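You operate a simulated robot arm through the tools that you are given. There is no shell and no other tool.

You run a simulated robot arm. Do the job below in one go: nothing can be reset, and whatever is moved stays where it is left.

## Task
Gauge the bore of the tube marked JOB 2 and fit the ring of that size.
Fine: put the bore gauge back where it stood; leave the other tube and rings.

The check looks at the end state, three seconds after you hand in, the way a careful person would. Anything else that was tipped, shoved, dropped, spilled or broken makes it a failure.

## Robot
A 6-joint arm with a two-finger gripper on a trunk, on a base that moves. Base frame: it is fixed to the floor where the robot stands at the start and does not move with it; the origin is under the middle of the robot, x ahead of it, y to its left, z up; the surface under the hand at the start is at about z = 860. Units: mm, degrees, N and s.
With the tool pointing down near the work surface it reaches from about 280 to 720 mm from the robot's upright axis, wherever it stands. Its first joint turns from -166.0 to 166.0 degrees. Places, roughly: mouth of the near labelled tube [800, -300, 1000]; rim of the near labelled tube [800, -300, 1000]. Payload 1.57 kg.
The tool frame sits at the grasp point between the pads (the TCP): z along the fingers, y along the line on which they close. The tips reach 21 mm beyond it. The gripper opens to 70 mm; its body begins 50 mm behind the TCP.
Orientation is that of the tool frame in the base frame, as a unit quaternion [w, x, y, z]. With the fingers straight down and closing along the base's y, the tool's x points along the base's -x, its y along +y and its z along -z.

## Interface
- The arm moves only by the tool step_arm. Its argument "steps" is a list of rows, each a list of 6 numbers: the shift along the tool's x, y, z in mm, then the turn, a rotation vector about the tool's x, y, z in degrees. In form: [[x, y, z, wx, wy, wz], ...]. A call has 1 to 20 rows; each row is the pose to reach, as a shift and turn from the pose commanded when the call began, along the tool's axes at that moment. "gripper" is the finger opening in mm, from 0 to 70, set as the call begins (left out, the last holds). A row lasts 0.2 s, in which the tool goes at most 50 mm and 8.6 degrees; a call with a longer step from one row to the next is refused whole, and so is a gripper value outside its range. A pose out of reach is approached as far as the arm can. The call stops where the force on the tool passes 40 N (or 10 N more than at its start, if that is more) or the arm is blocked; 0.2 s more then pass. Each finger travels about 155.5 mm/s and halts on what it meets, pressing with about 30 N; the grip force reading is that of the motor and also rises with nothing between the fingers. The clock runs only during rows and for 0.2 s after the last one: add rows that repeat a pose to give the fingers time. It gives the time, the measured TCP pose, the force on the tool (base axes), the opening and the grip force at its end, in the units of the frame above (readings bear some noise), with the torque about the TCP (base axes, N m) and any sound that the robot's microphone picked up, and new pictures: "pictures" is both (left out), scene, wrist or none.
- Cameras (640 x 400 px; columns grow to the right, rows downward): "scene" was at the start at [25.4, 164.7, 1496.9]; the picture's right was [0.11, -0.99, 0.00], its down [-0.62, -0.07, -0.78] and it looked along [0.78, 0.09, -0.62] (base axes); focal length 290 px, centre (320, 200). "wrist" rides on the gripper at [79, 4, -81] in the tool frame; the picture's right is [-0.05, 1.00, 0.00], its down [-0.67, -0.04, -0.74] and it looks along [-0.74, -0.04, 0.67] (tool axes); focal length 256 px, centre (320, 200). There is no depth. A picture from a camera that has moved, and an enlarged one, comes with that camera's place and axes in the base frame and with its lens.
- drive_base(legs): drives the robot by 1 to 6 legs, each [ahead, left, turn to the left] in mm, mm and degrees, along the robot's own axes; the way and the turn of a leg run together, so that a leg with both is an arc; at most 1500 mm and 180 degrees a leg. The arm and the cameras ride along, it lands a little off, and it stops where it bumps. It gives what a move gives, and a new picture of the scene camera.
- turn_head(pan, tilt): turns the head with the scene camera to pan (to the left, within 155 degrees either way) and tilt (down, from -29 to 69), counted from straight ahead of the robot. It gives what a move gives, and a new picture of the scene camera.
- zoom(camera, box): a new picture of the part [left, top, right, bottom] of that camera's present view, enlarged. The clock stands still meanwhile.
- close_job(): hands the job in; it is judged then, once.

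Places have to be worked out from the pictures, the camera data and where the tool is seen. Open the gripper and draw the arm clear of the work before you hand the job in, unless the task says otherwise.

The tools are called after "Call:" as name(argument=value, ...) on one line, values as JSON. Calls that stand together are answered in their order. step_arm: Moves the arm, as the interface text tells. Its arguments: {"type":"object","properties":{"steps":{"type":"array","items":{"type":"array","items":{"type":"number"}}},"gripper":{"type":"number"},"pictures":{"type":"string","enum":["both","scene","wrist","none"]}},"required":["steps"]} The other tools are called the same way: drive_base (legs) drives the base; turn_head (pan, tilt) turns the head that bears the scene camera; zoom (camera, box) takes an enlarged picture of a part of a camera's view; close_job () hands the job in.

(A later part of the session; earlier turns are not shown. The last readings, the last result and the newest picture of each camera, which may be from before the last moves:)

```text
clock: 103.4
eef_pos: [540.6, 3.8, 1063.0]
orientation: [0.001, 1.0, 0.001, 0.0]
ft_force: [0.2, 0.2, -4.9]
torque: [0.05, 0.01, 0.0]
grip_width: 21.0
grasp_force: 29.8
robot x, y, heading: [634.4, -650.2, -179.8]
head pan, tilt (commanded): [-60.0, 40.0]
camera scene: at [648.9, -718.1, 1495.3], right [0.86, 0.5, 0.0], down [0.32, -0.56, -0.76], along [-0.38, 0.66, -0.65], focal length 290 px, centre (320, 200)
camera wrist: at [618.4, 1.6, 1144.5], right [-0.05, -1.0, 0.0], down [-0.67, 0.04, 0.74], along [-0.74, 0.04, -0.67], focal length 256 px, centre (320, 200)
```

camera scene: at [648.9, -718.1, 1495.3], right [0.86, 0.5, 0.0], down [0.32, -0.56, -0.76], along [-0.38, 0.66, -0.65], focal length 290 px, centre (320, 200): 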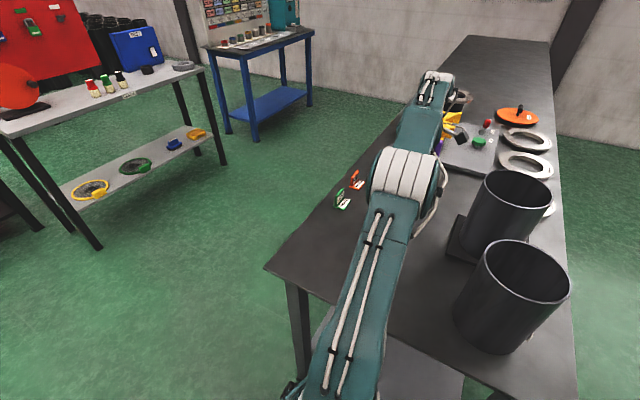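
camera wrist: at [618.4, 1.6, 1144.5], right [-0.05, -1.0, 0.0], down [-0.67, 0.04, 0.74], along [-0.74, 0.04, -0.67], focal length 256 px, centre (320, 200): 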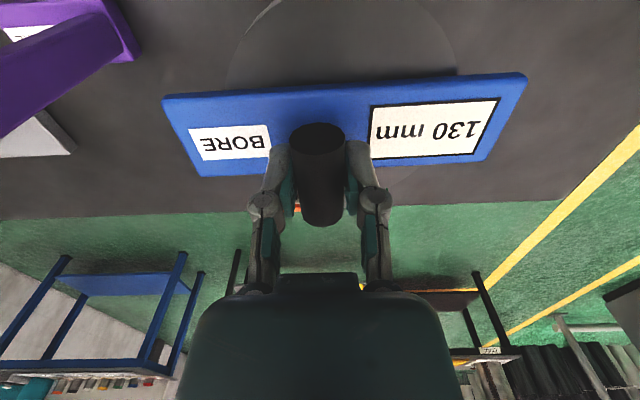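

The display holds 130 mm. I lower to the same height as the earlier picture (z≈976) to compare the reference marks (HOLD/DONE signs).

Call:
step_arm(steps=[[0, 1, 30, 0, 0, 0], [0, 1, 60, 0, 0, 0], [0, 1, 80, 0, 0, 0], [0, 1, 87, 0, 0, 0], [0, 1, 87, 0, 0, 0], [0, 1, 87, 0, 0, 0]], pictures="wrist")

Call:
zoom(camera="wrist", box=[220, 170, 430, 290])

```text
clock: 104.8
eef_pos: [540.1, 2.3, 976.6]
orientation: [0.001, 1.0, 0.001, 0.0]
ft_force: [-0.2, -0.1, -4.7]
torque: [0.03, -0.02, -0.02]
grip_width: 20.7
grasp_force: 29.9
robot x, y, heading: [631.4, -650.9, -179.9]
head pan, tilt (commanded): [-60.0, 40.0]
camera wrist: at [617.7, 0.4, 1059.0], right [-0.05, -1.0, 0.0], down [-0.67, 0.04, 0.74], along [-0.74, 0.04, -0.67], focal length 256 px, centre (320, 200)
```

wrist: 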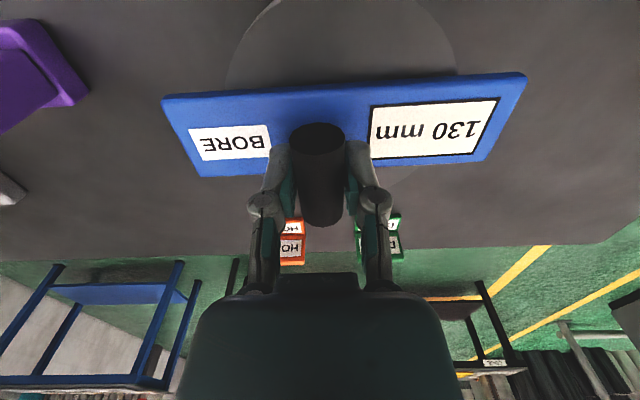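

```text
3.05 times, centred on (325, 230) of wrist
camera zoom: at [617.7, 0.4, 1059.0], right [-0.05, -1.0, 0.0], down [-0.67, 0.04, 0.74], along [-0.74, 0.04, -0.67], focal length 780 px, centre (305, 109)
```

zoom: 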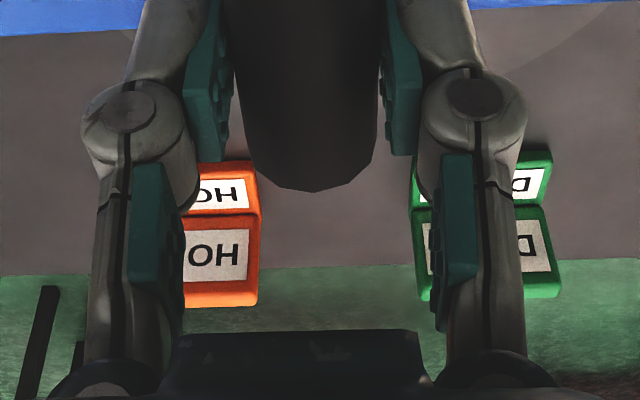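

The reference marks match the earlier picture within about a pixel. I lower the gauge back down to just above the bench, then slowly until it touches.

Call:
step_arm(steps=[[0, 0, 20, 0, 0, 0], [0, 0, 35, 0, 0, 0], [0, 0, 42, 0, 0, 0], [0, 0, 45, 0, 0, 0], [0, 0, 45, 0, 0, 0]], pictures="none")

Call:
step_arm(steps=[[0, 0, 1, 0, 0, 0], [0, 0, 2, 0, 0, 0], [0, 0, 2, 0, 0, 0]], pictures="none")

```text
clock: 106.0
eef_pos: [540.7, -0.2, 931.0]
orientation: [0.001, 1.0, 0.002, 0.0]
ft_force: [0.6, 0.0, -4.1]
torque: [0.04, -0.04, 0.02]
grip_width: 21.0
grasp_force: 30.4
robot x, y, heading: [631.7, -647.9, -179.9]
head pan, tilt (commanded): [-60.0, 40.0]
```

```text
clock: 106.8
eef_pos: [539.6, 1.2, 929.8]
orientation: [0.001, 1.0, 0.001, 0.0]
ft_force: [-0.5, 0.1, -5.2]
torque: [0.09, 0.01, -0.02]
grip_width: 20.9
grasp_force: 29.7
robot x, y, heading: [628.7, -652.2, -180.0]
head pan, tilt (commanded): [-60.0, 40.0]
```

No contact yet; lowering another 1–2 mm.

Call:
step_arm(steps=[[0, 0, 0.5, 0, 0, 0], [0, 0, 1, 0, 0, 0], [0, 0, 1.5, 0, 0, 0], [0, 0, 1.5, 0, 0, 0]], pictures="wrist")

```text
clock: 107.8
eef_pos: [540.3, 0.1, 928.5]
orientation: [0.001, 1.0, 0.0, 0.0]
ft_force: [1.7, 1.5, 1.0]
torque: [-0.21, -0.06, 0.06]
grip_width: 20.8
grasp_force: 30.0
robot x, y, heading: [632.7, -652.5, -179.9]
head pan, tilt (commanded): [-60.0, 40.0]
camera wrist: at [618.0, -1.7, 1010.7], right [-0.05, -1.0, 0.0], down [-0.67, 0.04, 0.74], along [-0.74, 0.04, -0.67], focal length 256 px, centre (320, 200)
```

wrist: 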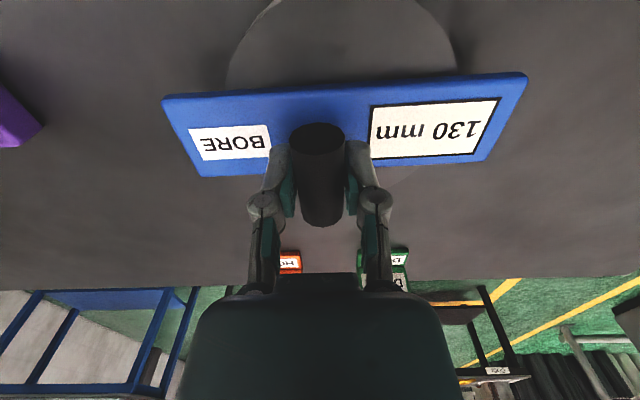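

It touches on one side first (the gauge rolled slightly in the grip). I press down another ~1.5 mm so that it seats flat, checking the force.

Call:
step_arm(steps=[[0, 0, 0.5, 0, 0, 0], [0, 0, 1, 0, 0, 0], [0, 0, 1, 0, 0, 0]], pictures="wrist")

```text
clock: 108.6
eef_pos: [539.7, 1.2, 926.7]
orientation: [0.001, 1.0, 0.001, 0.0]
ft_force: [-0.6, 1.6, 1.4]
torque: [-0.16, 0.05, -0.08]
grip_width: 20.8
grasp_force: 30.0
robot x, y, heading: [636.5, -653.1, -179.8]
head pan, tilt (commanded): [-60.0, 40.0]
camera wrist: at [618.4, -1.4, 1009.6], right [-0.05, -1.0, 0.0], down [-0.67, 0.04, 0.74], along [-0.74, 0.04, -0.67], focal length 256 px, centre (320, 200)
```

wrist: 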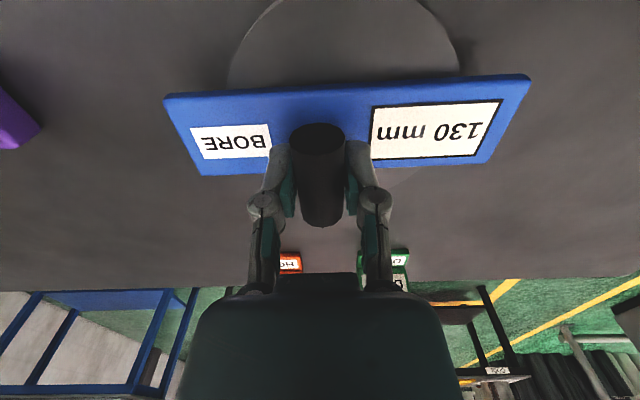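

It's rotating back flat in the grip. Another 0.8 mm down, then open the gripper.

Call:
step_arm(steps=[[0, 0, 0.5, 0, 0, 0], [0, 0, 1, 0, 0, 0], [0, 0, 1, 0, 0, 0]], pictures="wrist")

```text
clock: 109.4
eef_pos: [540.2, 0.2, 926.8]
orientation: [0.0, 1.0, 0.0, -0.001]
ft_force: [-0.4, 4.0, 6.2]
torque: [0.03, -0.24, 0.0]
grip_width: 20.5
grasp_force: 30.1
robot x, y, heading: [630.9, -648.8, -179.7]
head pan, tilt (commanded): [-60.0, 40.0]
camera wrist: at [618.5, -1.7, 1009.1], right [-0.05, -1.0, 0.0], down [-0.67, 0.03, 0.74], along [-0.74, 0.04, -0.67], focal length 256 px, centre (320, 200)
```

wrist: 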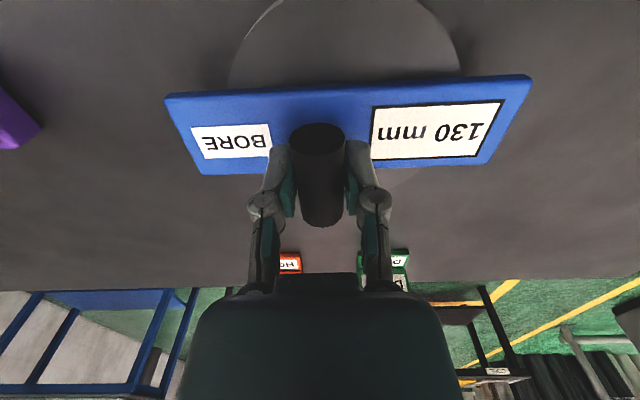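

Seated. I open the gripper, then rise to the earlier pre-grasp height (z≈948) to compare the gauge's place with the first picture.

Call:
step_arm(steps=[[0, 0, 0, 0, 0, 0], [0, 0, 0, 0, 0, 0], [0, 0, 0, 0, 0, 0], [0, 0, 0, 0, 0, 0]], gripper=70, pictures="none")

Call:
step_arm(steps=[[0, 0, -5, 0, 0, 0], [0, 0, -12, 0, 0, 0], [0, 0, -21.5, 0, 0, 0], [0, 0, -21.5, 0, 0, 0], [0, 0, -21.5, 0, 0, 0]], pictures="wrist")

Call:
zoom(camera="wrist", box=[200, 60, 440, 210])

```text
clock: 110.4
eef_pos: [540.0, 0.9, 925.2]
orientation: [0.001, 1.0, 0.001, 0.0]
ft_force: [-0.8, -0.6, 0.5]
torque: [-0.01, 0.04, -0.03]
grip_width: 70.1
grasp_force: 0.2
robot x, y, heading: [634.1, -651.2, -179.9]
head pan, tilt (commanded): [-60.0, 40.0]
```

```text
clock: 111.6
eef_pos: [539.0, 0.2, 947.6]
orientation: [0.001, 1.0, 0.001, 0.0]
ft_force: [0.8, 0.3, 0.7]
torque: [0.0, -0.03, -0.01]
grip_width: 69.9
grasp_force: 0.0
robot x, y, heading: [633.3, -646.7, -179.6]
head pan, tilt (commanded): [-60.0, 40.0]
camera wrist: at [616.6, -2.5, 1030.1], right [-0.05, -1.0, 0.0], down [-0.67, 0.04, 0.74], along [-0.74, 0.04, -0.67], focal length 256 px, centre (320, 200)
```

wrist: 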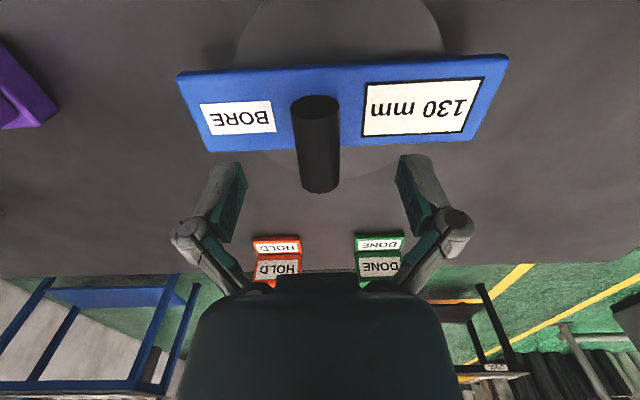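

```text
2.67 times, centred on (320, 135) of wrist
camera zoom: at [616.6, -2.5, 1030.1], right [-0.05, -1.0, 0.0], down [-0.67, 0.04, 0.74], along [-0.74, 0.04, -0.67], focal length 683 px, centre (320, 373)
```

zoom: 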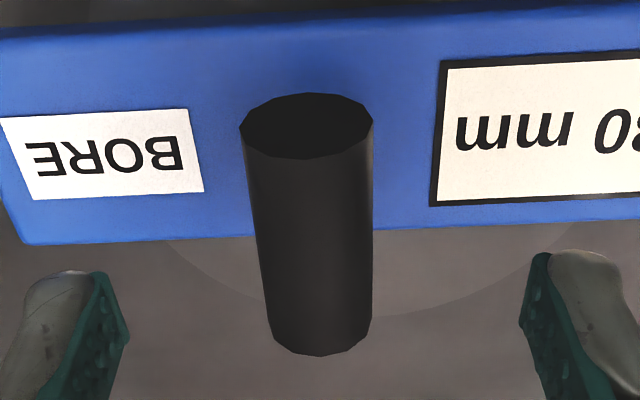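

The gauge is back within about a millimetre of its old place. I raise the hand and bring the arm back to the travel pose in front of the robot.

Call:
step_arm(steps=[[0, 0, -20, 0, 0, 0], [0, 0, -60, 0, 0, 0], [0, 0, -105, 0, 0, 0], [0, 0, -150, 0, 0, 0], [-20, 41, -163, 0, 0, 0], [-40, 83, -177, 0, 0, 0], [-60, 124, -190, 0, 0, 0], [-80, 165, -204, 0, 0, 0], [-100, 207, -217, 0, 0, 0], [-120, 248, -231, 0, 0, 0], [-140, 289, -244, 0, 0, 0], [-160, 331, -258, 0, 0, 0], [-180, 372, -271, 0, 0, 0], [-200, 413, -285, 0, 0, 0], [-220, 455, -298, 0, 0, 0], [-240, 496, -312, 0, 0, 0], [-260, 537, -325, 0, 0, 0], [-280, 579, -339, 0, 0, 0], [-300, 620, -352, 0, 0, 0], [-300, 620, -352, 0, 0, 0]], pictures="scene")

Call:
zoom(camera="scene", box=[340, 60, 600, 380])

```text
clock: 115.8
eef_pos: [242.0, -621.0, 1298.4]
orientation: [0.001, 1.0, 0.0, -0.001]
ft_force: [0.2, 0.3, -0.4]
torque: [-0.01, 0.0, -0.03]
grip_width: 70.0
grasp_force: 0.0
robot x, y, heading: [633.3, -651.6, -180.1]
head pan, tilt (commanded): [-60.0, 40.0]
camera scene: at [648.3, -721.8, 1495.1], right [0.86, 0.5, 0.0], down [0.32, -0.56, -0.76], along [-0.38, 0.66, -0.65], focal length 290 px, centre (320, 200)
```

scene: 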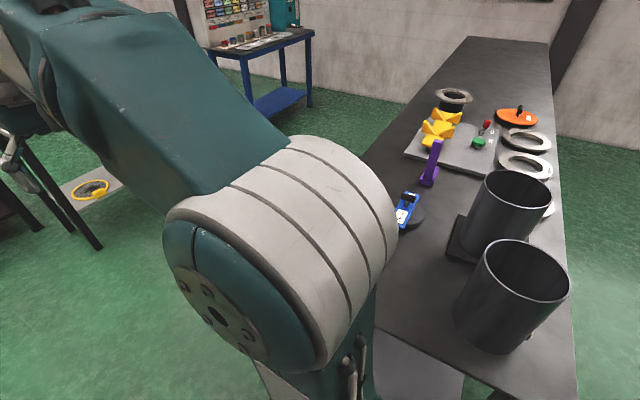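

```text
1.25 times, centred on (470, 220) of scene
camera zoom: at [648.3, -721.8, 1495.1], right [0.86, 0.5, 0.0], down [0.32, -0.56, -0.76], along [-0.38, 0.66, -0.65], focal length 362 px, centre (132, 175)
```

zoom: 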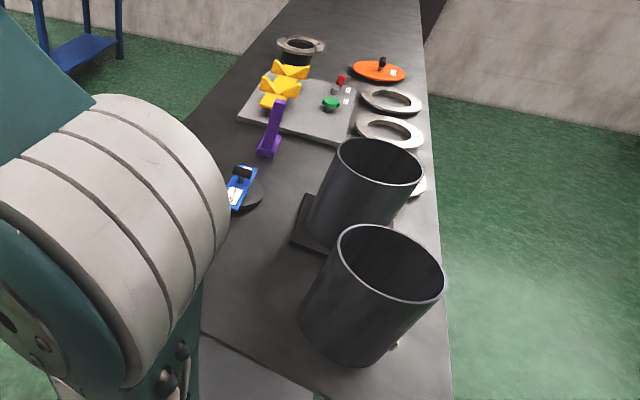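

Everything on the bench is in place. Now I back out of the gap.

Call:
drive_base(legs=[[-400, 0, 0]])

```text
clock: 118.3
eef_pos: [634.9, -619.5, 1298.3]
orientation: [0.0, 1.0, -0.003, -0.001]
ft_force: [0.5, -0.6, -0.6]
torque: [-0.01, 0.04, -0.02]
grip_width: 69.8
grasp_force: 0.1
robot x, y, heading: [1027.3, -651.1, 179.9]
head pan, tilt (commanded): [-60.0, 40.0]
camera scene: at [1039.9, -717.7, 1495.3], right [0.87, 0.5, 0.0], down [0.32, -0.56, -0.76], along [-0.38, 0.66, -0.65], focal length 290 px, centre (320, 200)
```

scene: 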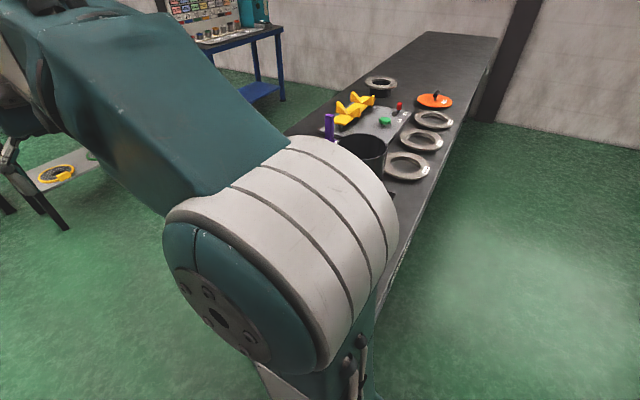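

Good. I back out the rest to x≈1330 and then slide right (+y) behind the bench to about y≈0.

Call:
drive_base(legs=[[-315, 0, 0], [0, -650, 0]])

Call:
zoom(camera="wrist", box=[0, 0, 640, 400])

```text
clock: 123.5
eef_pos: [944.8, -12.1, 1297.5]
orientation: [-0.006, 1.0, -0.003, 0.0]
ft_force: [0.8, -1.1, 0.8]
torque: [0.04, 0.01, 0.0]
grip_width: 70.0
grasp_force: 0.0
robot x, y, heading: [1338.2, -27.6, 179.7]
head pan, tilt (commanded): [-60.0, 40.0]
camera scene: at [1350.7, -115.7, 1494.4], right [0.87, 0.49, 0.0], down [0.32, -0.56, -0.77], along [-0.38, 0.67, -0.64], focal length 290 px, centre (320, 200)
```

scene: 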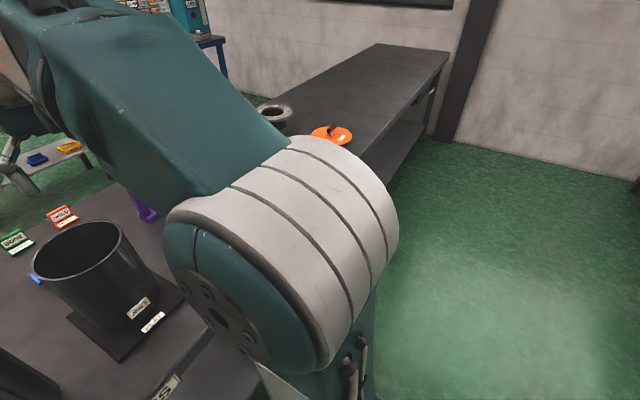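

```text
1.00 times, centred on (320, 200) of wrist (not enlarged: the box is as wide or as high as the picture)
camera zoom: at [1023.7, -16.1, 1381.0], right [-0.06, -1.0, -0.01], down [-0.67, 0.03, 0.75], along [-0.74, 0.05, -0.67], focal length 256 px, centre (320, 200)
```

zoom: 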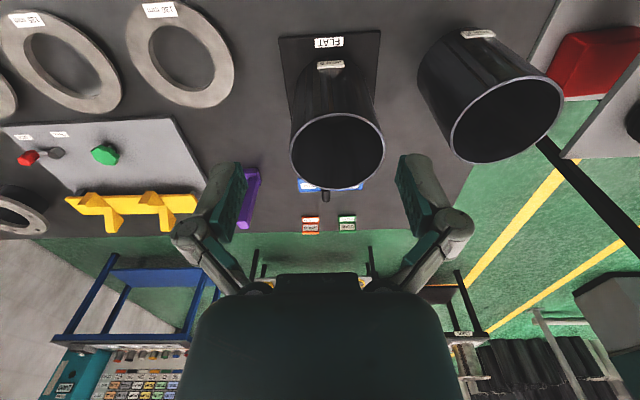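

Robot at (1338, −28), heading ≈180, facing the bench. Zooming the wrist view on the ring labels.

Call:
zoom(camera="wrist", box=[0, 0, 250, 130])

Call:
zoom(camera="wrist", box=[270, 20, 580, 200])

```text
2.56 times, centred on (125, 65) of wrist
camera zoom: at [1023.7, -16.1, 1381.0], right [-0.06, -1.0, -0.01], down [-0.67, 0.03, 0.75], along [-0.74, 0.05, -0.67], focal length 655 px, centre (819, 546)
```

zoom: 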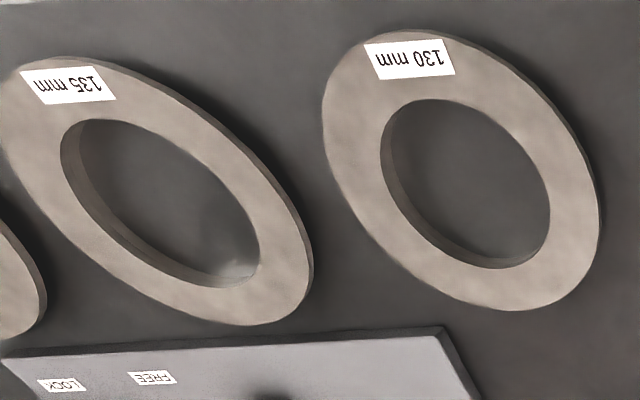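

```text
2.06 times, centred on (425, 110) of wrist
camera zoom: at [1023.7, -16.1, 1381.0], right [-0.06, -1.0, -0.01], down [-0.67, 0.03, 0.75], along [-0.74, 0.05, -0.67], focal length 528 px, centre (103, 386)
```

zoom: 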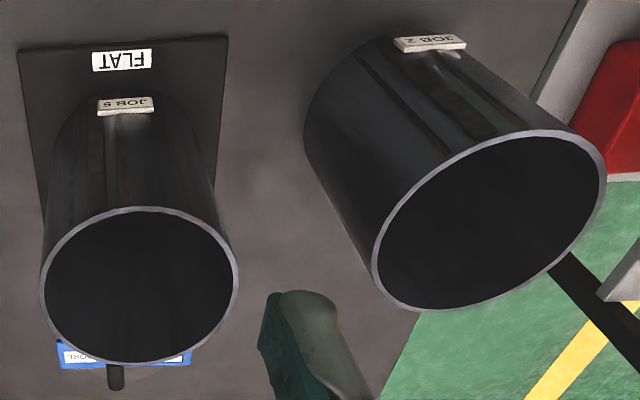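

The needed ring is the one nearest (130 mm, at ≈(871, 256)); its neighbour is 135 mm. I bring the hand over to view the 130 ring from a defined offset (ring ≈150 mm ahead, 240 mm below) to measure it.

Call:
step_arm(steps=[[9.5, -33.5, 22, -0.1, 0, 0], [19, -67, 44, -0.2, 0, -0.1], [28.5, -100.5, 66.5, -0.3, 0, -0.1], [38, -134, 89, -0.35, 0, -0.2], [47.5, -167.5, 111, -0.4, 0, -0.2], [57, -201, 133, -0.5, 0, -0.3], [66.5, -234.5, 155, -0.6, 0, -0.3], [76, -268, 177.5, -0.69, 0, -0.34], [76, -268, 177.5, -0.69, 0, -0.34], [76, -268, 177.5, -0.69, 0, -0.34]], pictures="wrist")

Call:
zoom(camera="wrist", box=[220, 60, 420, 200])

```text
clock: 125.7
eef_pos: [1025.5, 261.9, 1119.3]
orientation: [0.003, 1.0, -0.001, -0.001]
ft_force: [0.7, 0.6, -0.2]
torque: [-0.03, -0.01, -0.01]
grip_width: 69.9
grasp_force: 0.0
robot x, y, heading: [1337.9, -30.7, 179.6]
head pan, tilt (commanded): [-60.0, 40.0]
camera wrist: at [1103.3, 259.6, 1202.0], right [-0.05, -1.0, 0.01], down [-0.67, 0.04, 0.74], along [-0.74, 0.04, -0.67], focal length 256 px, centre (320, 200)
```

wrist: 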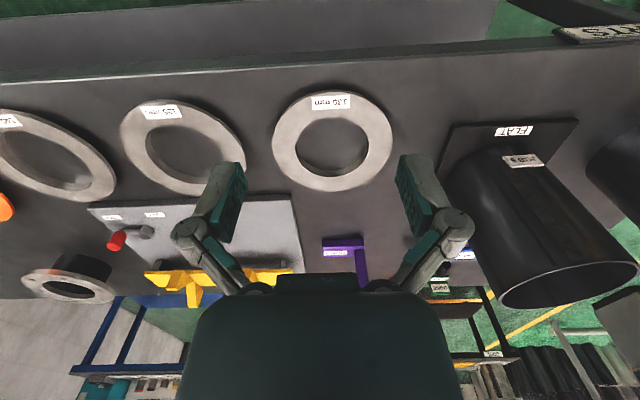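

```text
2.86 times, centred on (320, 130) of wrist
camera zoom: at [1103.3, 259.6, 1202.0], right [-0.05, -1.0, 0.01], down [-0.67, 0.04, 0.74], along [-0.74, 0.04, -0.67], focal length 731 px, centre (320, 400)
```

zoom: 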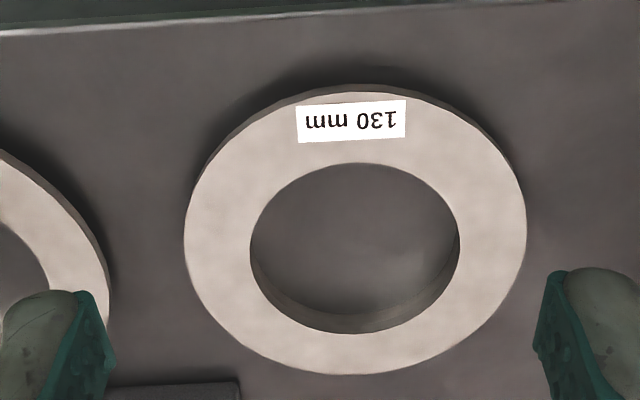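

The 130 ring measures about Ø180 outside, Ø110 inside, 20 mm high (10 mm flange over a 10 mm spigot), centred at ≈(865, 251). Before picking it I view the JOB 2 tube from the same relative offset to get its centre the same way.

Call:
step_arm(steps=[[-2, 0, -40, 0, 0, 0], [-4, 0, -80, 0, 0, 0], [-8, 40, -100, 0, 0, 0], [-12, 85, -115, 0, 0, 0], [-16, 130, -130, 0, 0, 0], [-20, 175, -145, 0, 0, 0], [-24, 220, -155, 0, 0, 0], [-28, 265, -165, 0, 0, 0], [-32, 310, -175, 0, 0, 0], [-38, 355, -180, 0, 0, 0], [-44, 400, -180, 0, 0, 0], [-50, 440, -180, 0, 0, 0], [-54, 480, -180, 0, 0, 0], [-57.5, 511, -180, 0, 0, 0], [-57.5, 511, -180, 0, 0, 0], [-57.5, 511, -180, 0, 0, 0]], pictures="wrist")

Call:
zoom(camera="wrist", box=[220, 60, 420, 200])

```text
clock: 129.1
eef_pos: [962.1, -250.3, 1304.3]
orientation: [0.003, 1.0, -0.001, 0.001]
ft_force: [-1.2, -1.3, 0.5]
torque: [-0.01, -0.01, 0.03]
grip_width: 70.0
grasp_force: 0.0
robot x, y, heading: [1338.2, -28.8, 179.5]
head pan, tilt (commanded): [-60.0, 40.0]
camera wrist: at [1040.1, -253.4, 1386.5], right [-0.06, -1.0, 0.01], down [-0.67, 0.04, 0.74], along [-0.74, 0.04, -0.67], focal length 256 px, centre (320, 200)
```

wrist: 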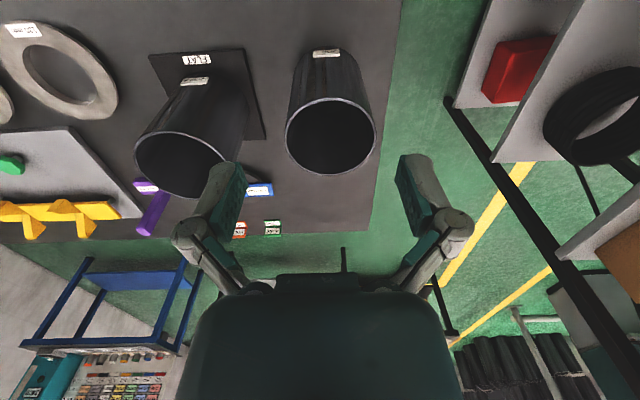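

```text
2.86 times, centred on (320, 130) of wrist
camera zoom: at [1040.1, -253.4, 1386.5], right [-0.06, -1.0, 0.01], down [-0.67, 0.04, 0.74], along [-0.74, 0.04, -0.67], focal length 731 px, centre (320, 400)
```

zoom: 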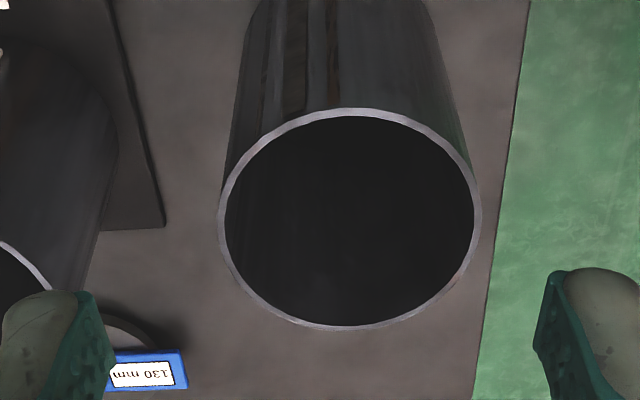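

Tube centre ≈(809, −259.5), bore 130, OD 140, rim z≈1055; ring centre ≈(865, 250). I'll grip the ring radially at its −y side; I go above that spot with the fingers pre-set to 54 mm.

Call:
step_arm(steps=[[-9.7, -42.8, 10, 0.1, 0, 0], [-19.4, -85.6, 20, 0.2, 0, 0], [-29.1, -128.4, 30, 0.34, 0, -0.1], [-38.8, -171.2, 40, 0.34, 0, -0.1], [-48.5, -214, 50, 0.34, 0, -0.1], [-58.2, -256.8, 60, 0.34, 0, -0.1], [-67.9, -299.6, 70, 0.34, 0, -0.1], [-77.6, -342.4, 80, 0.34, 0, -0.1], [-87.3, -385.2, 90, 0.34, 0, -0.1], [-97, -428, 105, 0.34, 0, -0.1], [-97, -428, 145, 0.34, 0, -0.1], [-97, -428, 190, 0.34, 0, -0.1], [-97, -428, 235, 0.34, 0, -0.1], [-97, -428, 275, 0.34, 0, -0.1], [-97, -428, 304, 0.34, 0, -0.1], [-97, -428, 304, 0.34, 0, -0.1]], gripper=54, pictures="wrist")

Call:
zoom(camera="wrist", box=[100, 0, 500, 250])

```text
clock: 132.5
eef_pos: [869.1, 177.3, 995.5]
orientation: [-0.001, 1.0, 0.0, 0.0]
ft_force: [-0.7, -0.1, 0.3]
torque: [0.0, -0.02, 0.0]
grip_width: 53.7
grasp_force: 0.0
robot x, y, heading: [1338.7, -29.6, 179.6]
head pan, tilt (commanded): [-60.0, 40.0]
camera wrist: at [947.8, 174.5, 1078.7], right [-0.05, -1.0, 0.0], down [-0.67, 0.04, 0.74], along [-0.74, 0.04, -0.67], focal length 256 px, centre (320, 200)
```

wrist: 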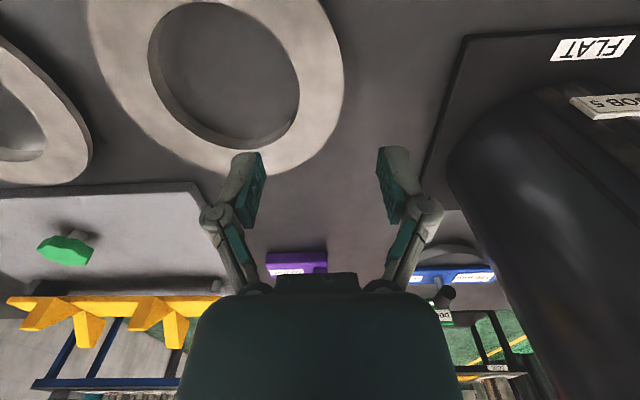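

```text
1.60 times, centred on (300, 125) of wrist
camera zoom: at [947.8, 174.5, 1078.7], right [-0.05, -1.0, 0.0], down [-0.67, 0.04, 0.74], along [-0.74, 0.04, -0.67], focal length 410 px, centre (352, 320)
```

zoom: 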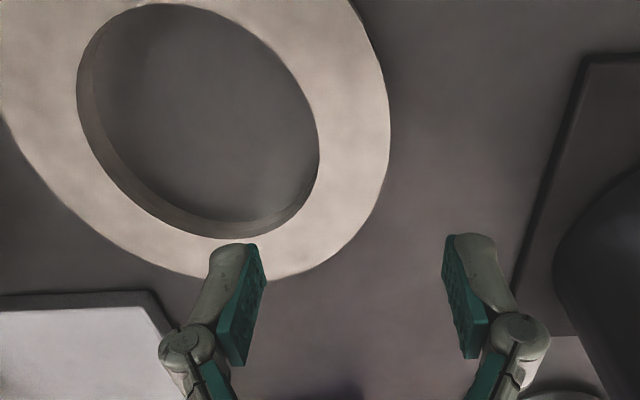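

The hand is centred on the ring's band within 1 mm; x needs −4 mm. I lower to z≈905 and check the fingers against the ring.

Call:
step_arm(steps=[[-2, 0.5, 25, 0, 0, 0], [-4, 0.5, 50, 0, 0, 0], [-4, 0.5, 70, 0, 0, 0], [-4, 0.5, 82, 0, 0, 0], [-4, 0.5, 88, 0, 0, 0], [-4, 0.5, 88, 0, 0, 0]], pictures="wrist")

Call:
zoom(camera="wrist", box=[150, 50, 470, 250])

```text
clock: 133.9
eef_pos: [863.5, 177.2, 911.5]
orientation: [0.0, 1.0, 0.0, -0.001]
ft_force: [-0.5, -0.3, -0.2]
torque: [-0.02, 0.01, -0.01]
grip_width: 54.0
grasp_force: 0.0
robot x, y, heading: [1335.3, -30.9, 179.5]
head pan, tilt (commanded): [-60.0, 40.0]
camera wrist: at [942.2, 174.9, 994.5], right [-0.05, -1.0, 0.0], down [-0.67, 0.04, 0.74], along [-0.74, 0.04, -0.67], focal length 256 px, centre (320, 200)
```

wrist: 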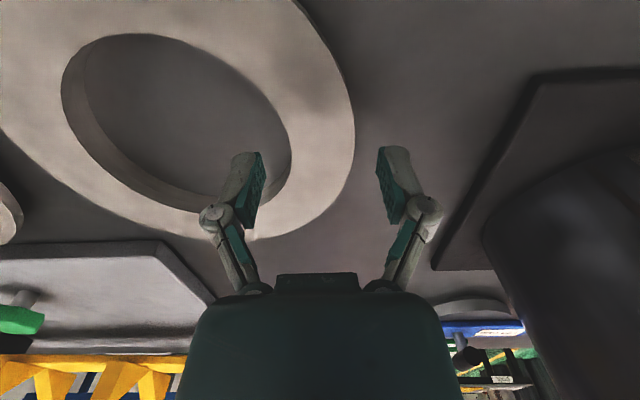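

```text
2.00 times, centred on (310, 150) of wrist
camera zoom: at [942.2, 174.9, 994.5], right [-0.05, -1.0, 0.0], down [-0.67, 0.04, 0.74], along [-0.74, 0.04, -0.67], focal length 512 px, centre (340, 300)
```

zoom: 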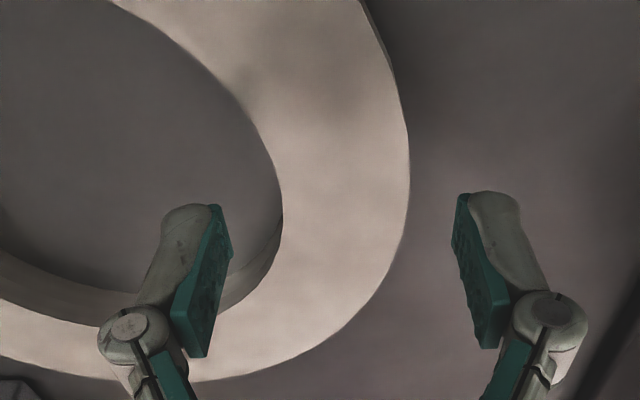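

The fingers straddle the ring's band symmetrically. I lower further with small steps, watching for contact with the bench.

Call:
step_arm(steps=[[0, 0, 6, 0, 0, 0], [0, 0, 12, 0, 0, 0], [0, 0, 17, 0, 0, 0], [0, 0, 20, 0, 0, 0], [0, 0, 20, 0, 0, 0]], pictures="wrist")

Call:
zoom(camera="wrist", box=[150, 50, 470, 250])

```text
clock: 135.1
eef_pos: [863.8, 177.4, 891.5]
orientation: [0.001, 1.0, 0.0, 0.0]
ft_force: [-1.0, -0.8, -0.1]
torque: [0.01, 0.02, 0.05]
grip_width: 54.1
grasp_force: 0.1
robot x, y, heading: [1336.1, -29.4, 179.7]
head pan, tilt (commanded): [-60.0, 40.0]
camera wrist: at [942.8, 175.3, 974.2], right [-0.05, -1.0, 0.0], down [-0.67, 0.04, 0.74], along [-0.74, 0.04, -0.67], focal length 256 px, centre (320, 200)
```

wrist: 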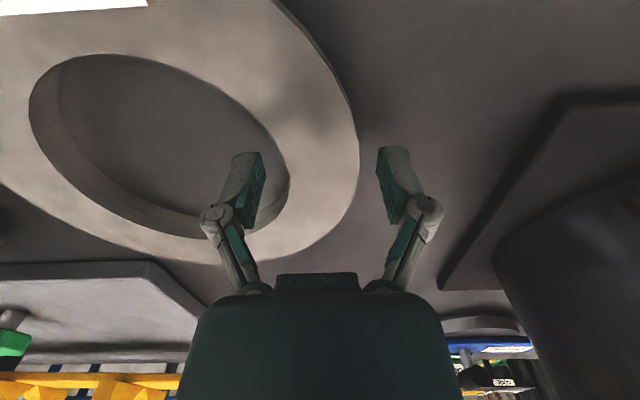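

```text
2.00 times, centred on (310, 150) of wrist
camera zoom: at [942.8, 175.3, 974.2], right [-0.05, -1.0, 0.0], down [-0.67, 0.04, 0.74], along [-0.74, 0.04, -0.67], focal length 512 px, centre (340, 300)
```

zoom: 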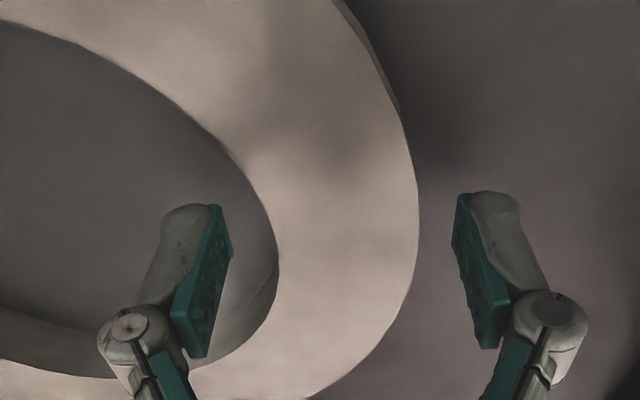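

Still no contact at z=891.5. I go down about 4 mm more in 1 mm steps.

Call:
step_arm(steps=[[0, 0, 1, 0, 0, 0], [0, 0, 2, 0, 0, 0], [0, 0, 3, 0, 0, 0], [0, 0, 4, 0, 0, 0], [0, 0, 4, 0, 0, 0]], pictures="none")

```text
clock: 136.3
eef_pos: [864.5, 177.8, 886.7]
orientation: [0.0, 1.0, 0.0, 0.0]
ft_force: [-0.5, -0.3, 0.5]
torque: [0.0, -0.02, -0.02]
grip_width: 53.9
grasp_force: 0.1
robot x, y, heading: [1335.1, -31.4, 179.3]
head pan, tilt (commanded): [-60.0, 40.0]
```

I close the fingers on the ring's band here.

Call:
step_arm(steps=[[0, 0, 0, 0, 0, 0], [0, 0, 0, 0, 0, 0], [0, 0, 0, 0, 0, 0], [0, 0, 0, 0, 0, 0], [0, 0, 0, 0, 0, 0]], gripper=20, pictures="wrist")

Call:
zoom(camera="wrist", box=[150, 50, 470, 250])

```text
clock: 137.5
eef_pos: [863.5, 177.8, 888.2]
orientation: [-0.001, 1.0, 0.0, -0.001]
ft_force: [-6.1, -0.2, 12.2]
torque: [0.02, 0.07, 0.24]
grip_width: 33.0
grasp_force: 30.0
robot x, y, heading: [1335.6, -31.4, 179.7]
head pan, tilt (commanded): [-60.0, 40.0]
camera wrist: at [942.5, 175.0, 970.7], right [-0.05, -1.0, 0.0], down [-0.67, 0.03, 0.75], along [-0.74, 0.04, -0.67], focal length 256 px, centre (320, 200)
```

wrist: 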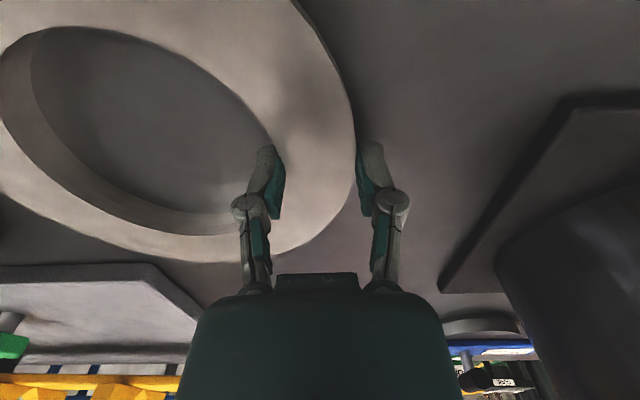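

```text
2.00 times, centred on (310, 150) of wrist
camera zoom: at [942.5, 175.0, 970.7], right [-0.05, -1.0, 0.0], down [-0.67, 0.03, 0.75], along [-0.74, 0.04, -0.67], focal length 512 px, centre (340, 300)
```

zoom: 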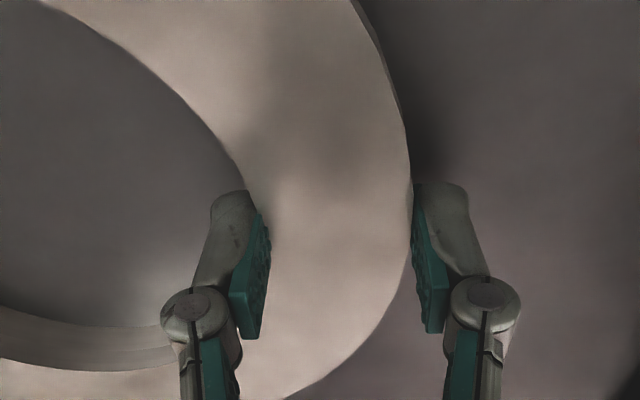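

Gripped at 33 mm, 30 N. I lift a few millimetres to test the weight and droop.

Call:
step_arm(steps=[[0, 0, -2, 0, 0, 0], [0, 0, -5, 0, 0, 0], [0, 0, -8, 0, 0, 0], [0, 0, -12, 0, 0, 0], [0, 0, -12, 0, 0, 0], [0, 0, -12, 0, 0, 0]], pictures="wrist")

Call:
zoom(camera="wrist", box=[0, 0, 480, 300])

```text
clock: 138.9
eef_pos: [864.1, 177.3, 897.9]
orientation: [0.0, 1.0, 0.0, 0.001]
ft_force: [0.7, 0.7, -6.0]
torque: [-0.41, 0.04, 0.0]
grip_width: 32.9
grasp_force: 30.3
robot x, y, heading: [1337.4, -27.6, 179.5]
head pan, tilt (commanded): [-60.0, 40.0]
camera wrist: at [942.7, 175.4, 981.2], right [-0.05, -1.0, 0.0], down [-0.67, 0.04, 0.74], along [-0.74, 0.04, -0.67], focal length 256 px, centre (320, 200)
```

wrist: 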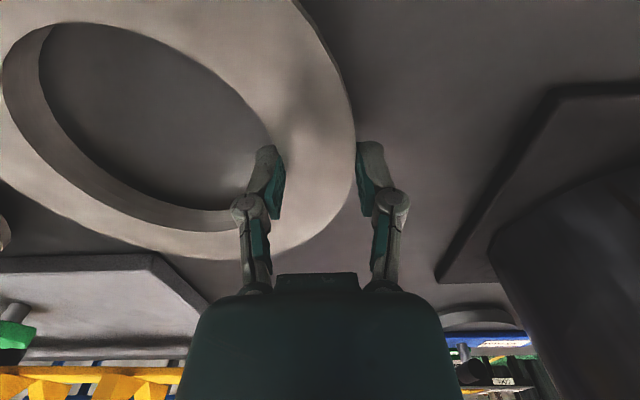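

```text
1.33 times, centred on (240, 150) of wrist
camera zoom: at [942.7, 175.4, 981.2], right [-0.05, -1.0, 0.0], down [-0.67, 0.04, 0.74], along [-0.74, 0.04, -0.67], focal length 341 px, centre (427, 267)
```

zoom: 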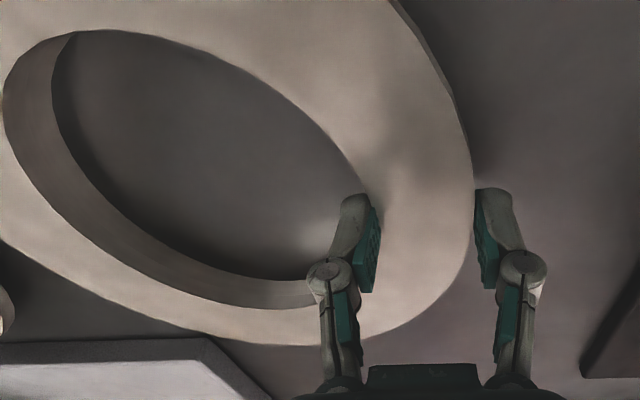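

The ring is off the bench (weight ≈6 N, torque 0.41 N·m) with hardly any droop. I lift further and look again.

Call:
step_arm(steps=[[0, 0, -10, 0, 0, 0], [0, 0, -25, 0, 0, 0], [0, 0, -45, 0, 0, 0], [0, 0, -65, 0, 0, 0], [0, 0, -80, 0, 0, 0], [0, 0, -80, 0, 0, 0], [0, 0, -80, 0, 0, 0]], pictures="both")

Call:
zoom(camera="wrist", box=[0, 0, 480, 300])

```text
clock: 140.5
eef_pos: [864.0, 178.7, 977.3]
orientation: [-0.001, 1.0, 0.0, 0.0]
ft_force: [-0.3, -0.2, -6.6]
torque: [-0.45, 0.06, 0.02]
grip_width: 32.9
grasp_force: 30.1
robot x, y, heading: [1335.2, -29.1, 179.6]
head pan, tilt (commanded): [-60.0, 40.0]
camera scene: at [1349.8, -109.1, 1494.7], right [0.87, 0.49, 0.0], down [0.32, -0.56, -0.77], along [-0.38, 0.67, -0.64], focal length 290 px, centre (320, 200)
camera wrist: at [943.1, 177.3, 1060.1], right [-0.05, -1.0, 0.0], down [-0.67, 0.04, 0.74], along [-0.74, 0.04, -0.67], focal length 256 px, centre (320, 200)
```

scene: 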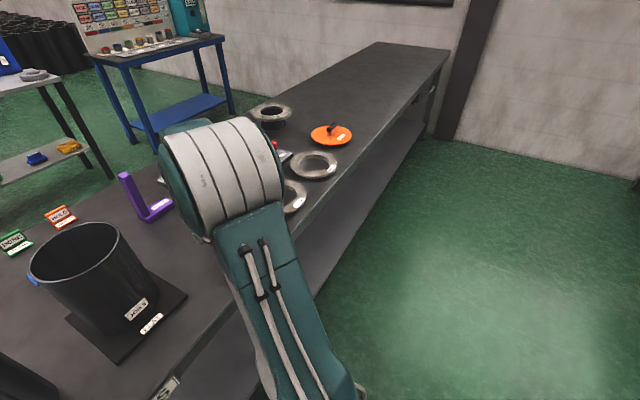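
wrist: 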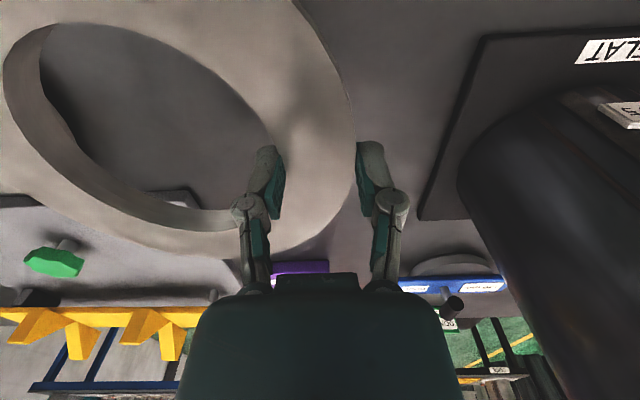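

```text
1.33 times, centred on (240, 150) of wrist
camera zoom: at [943.1, 177.3, 1060.1], right [-0.05, -1.0, 0.0], down [-0.67, 0.04, 0.74], along [-0.74, 0.04, -0.67], focal length 341 px, centre (427, 267)
```

zoom: 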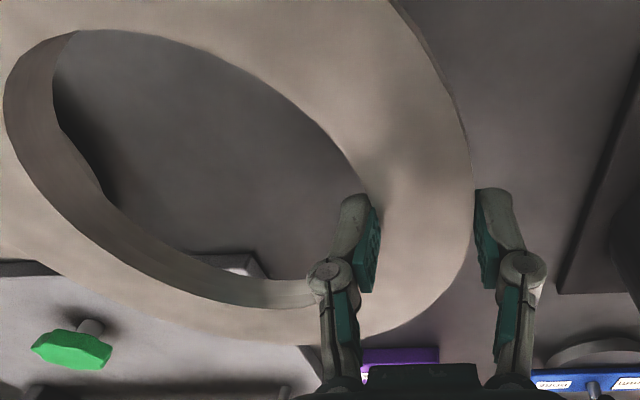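

The ring holds firmly. I zoom in closely on the ring in the hand to determine its centre relative to the tool.

Call:
zoom(camera="wrist", box=[0, 0, 160, 100])

Call:
zoom(camera="wrist", box=[0, 100, 160, 200])

Call:
zoom(camera="wrist", box=[100, 180, 260, 280])

Call:
zoom(camera="wrist", box=[220, 0, 380, 100])

Call:
zoom(camera="wrist", box=[230, 100, 390, 200])

```text
4.00 times, centred on (80, 50) of wrist
camera zoom: at [943.1, 177.3, 1060.1], right [-0.05, -1.0, 0.0], down [-0.67, 0.04, 0.74], along [-0.74, 0.04, -0.67], focal length 1024 px, centre (1280, 800)
```

zoom: 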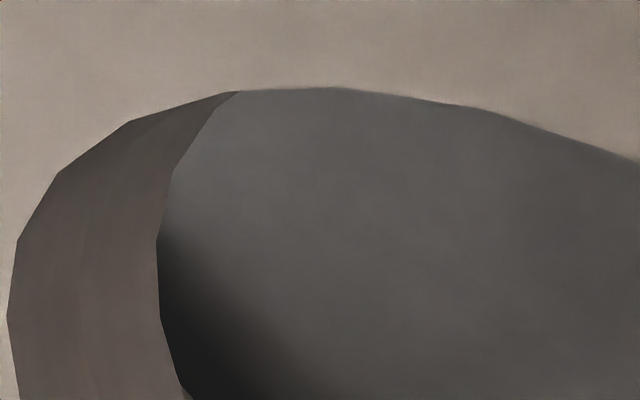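

```text
4.00 times, centred on (80, 150) of wrist
camera zoom: at [943.1, 177.3, 1060.1], right [-0.05, -1.0, 0.0], down [-0.67, 0.04, 0.74], along [-0.74, 0.04, -0.67], focal length 1024 px, centre (1280, 400)
```

zoom: 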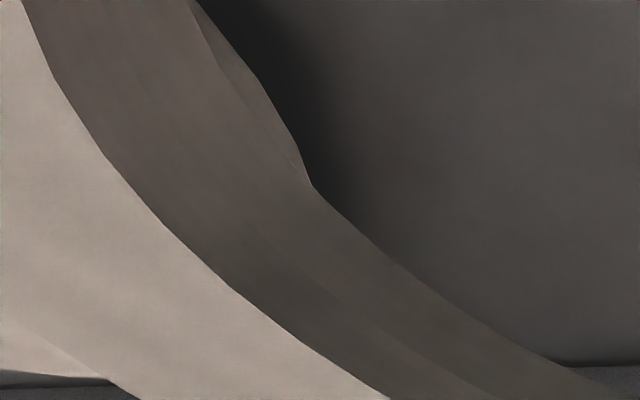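

```text
4.00 times, centred on (180, 230) of wrist
camera zoom: at [943.1, 177.3, 1060.1], right [-0.05, -1.0, 0.0], down [-0.67, 0.04, 0.74], along [-0.74, 0.04, -0.67], focal length 1024 px, centre (880, 80)
```

zoom: 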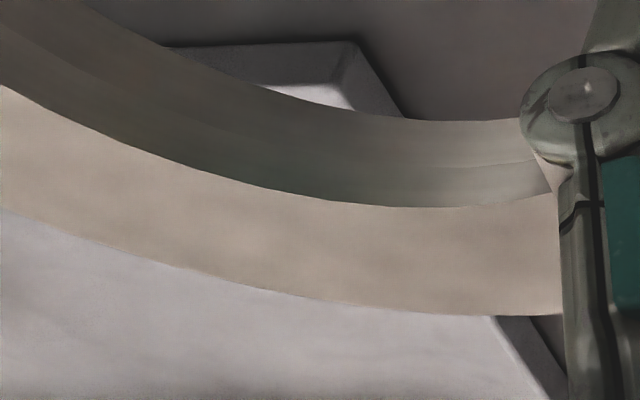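

```text
4.00 times, centred on (300, 50) of wrist
camera zoom: at [943.1, 177.3, 1060.1], right [-0.05, -1.0, 0.0], down [-0.67, 0.04, 0.74], along [-0.74, 0.04, -0.67], focal length 1024 px, centre (400, 800)
```

zoom: 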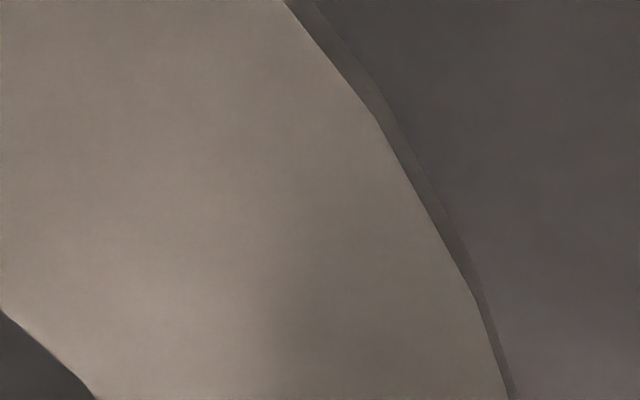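

```text
4.00 times, centred on (310, 150) of wrist
camera zoom: at [943.1, 177.3, 1060.1], right [-0.05, -1.0, 0.0], down [-0.67, 0.04, 0.74], along [-0.74, 0.04, -0.67], focal length 1024 px, centre (360, 400)
```

zoom: 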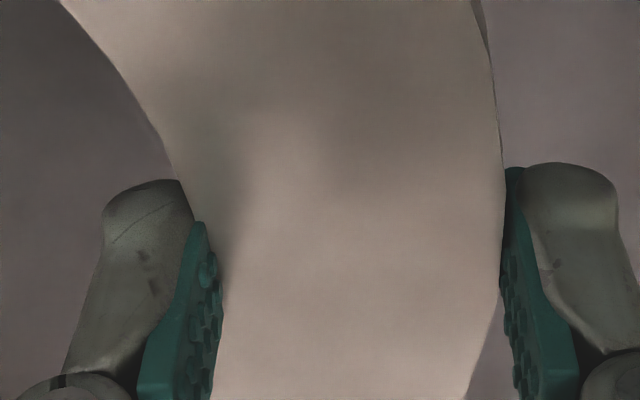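

The in-hand fit gives the ring's centre at tool (≈+7, −73) with about 2° droop. I raise the ring and carry it slowly to a spot beside JOB 2 from which the camera can see the tube's whole mouth next to the ring.

Call:
step_arm(steps=[[0, 0, -30, 0, 0, 0], [0, 0, -65, 0, 0, 0], [0, 0, -100, 0, 0, 0], [0, 0, -135, 0, 0, 0], [0, 0, -160, 0, 0, 0], [0, 10, -173, 0, 0, 0], [1, 35, -173, 0, 0, 0], [1, 65, -173, 0, 0, 0], [2, 95, -173, 0, 0, 0], [2, 125, -173, 0, 0, 0], [3, 155, -173, 0, 0, 0], [3, 185, -173, 0, 0, 0], [4, 215, -173, 0, 0, 0], [4, 245, -173, 0, 0, 0], [5, 275, -173, 0, 0, 0], [5, 300, -173, 0, 0, 0], [6, 315, -173, 0, 0, 0], [6, 319, -173, 0, 0, 0], [6, 319, -173, 0, 0, 0], [6, 319, -173, 0, 0, 0]], pictures="both")

Call:
zoom(camera="wrist", box=[340, 30, 600, 230])

```text
clock: 144.7
eef_pos: [868.4, -141.5, 1152.2]
orientation: [0.0, 1.0, 0.0, 0.0]
ft_force: [0.6, 0.2, -5.7]
torque: [-0.44, 0.05, 0.0]
grip_width: 33.0
grasp_force: 30.2
robot x, y, heading: [1338.8, -28.3, 179.5]
head pan, tilt (commanded): [-60.0, 40.0]
camera scene: at [1350.0, -111.1, 1494.6], right [0.87, 0.49, 0.0], down [0.32, -0.56, -0.77], along [-0.38, 0.67, -0.64], focal length 290 px, centre (320, 200)
camera wrist: at [946.5, -144.0, 1235.1], right [-0.05, -1.0, 0.0], down [-0.67, 0.04, 0.74], along [-0.74, 0.04, -0.67], focal length 256 px, centre (320, 200)
```

scene: 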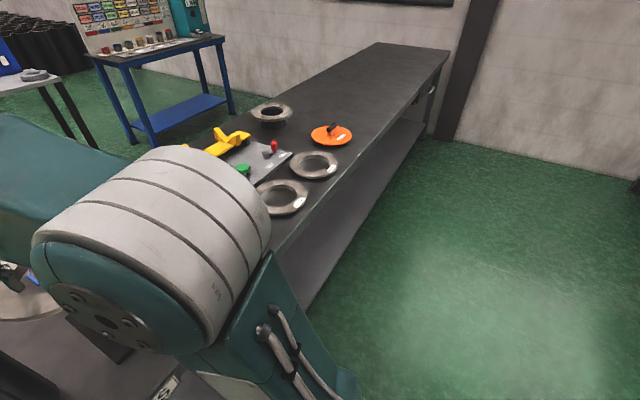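
wrist: 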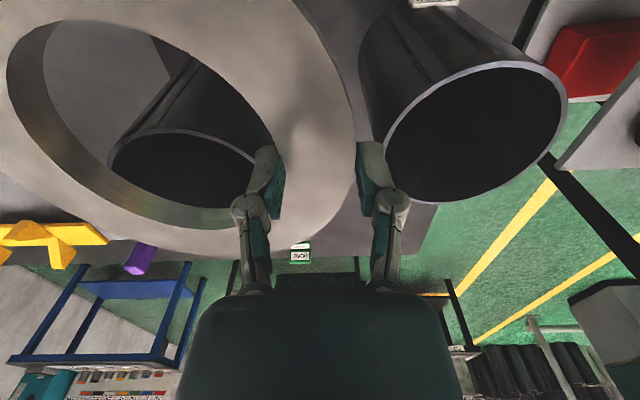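

```text
2.00 times, centred on (470, 130) of wrist
camera zoom: at [946.5, -144.0, 1235.1], right [-0.05, -1.0, 0.0], down [-0.67, 0.04, 0.74], along [-0.74, 0.04, -0.67], focal length 512 px, centre (20, 340)
```

zoom: 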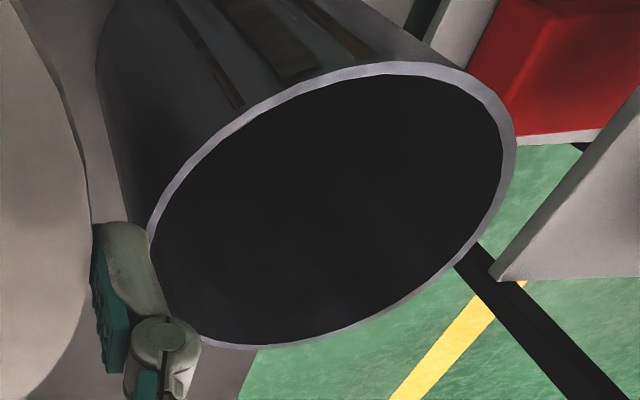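

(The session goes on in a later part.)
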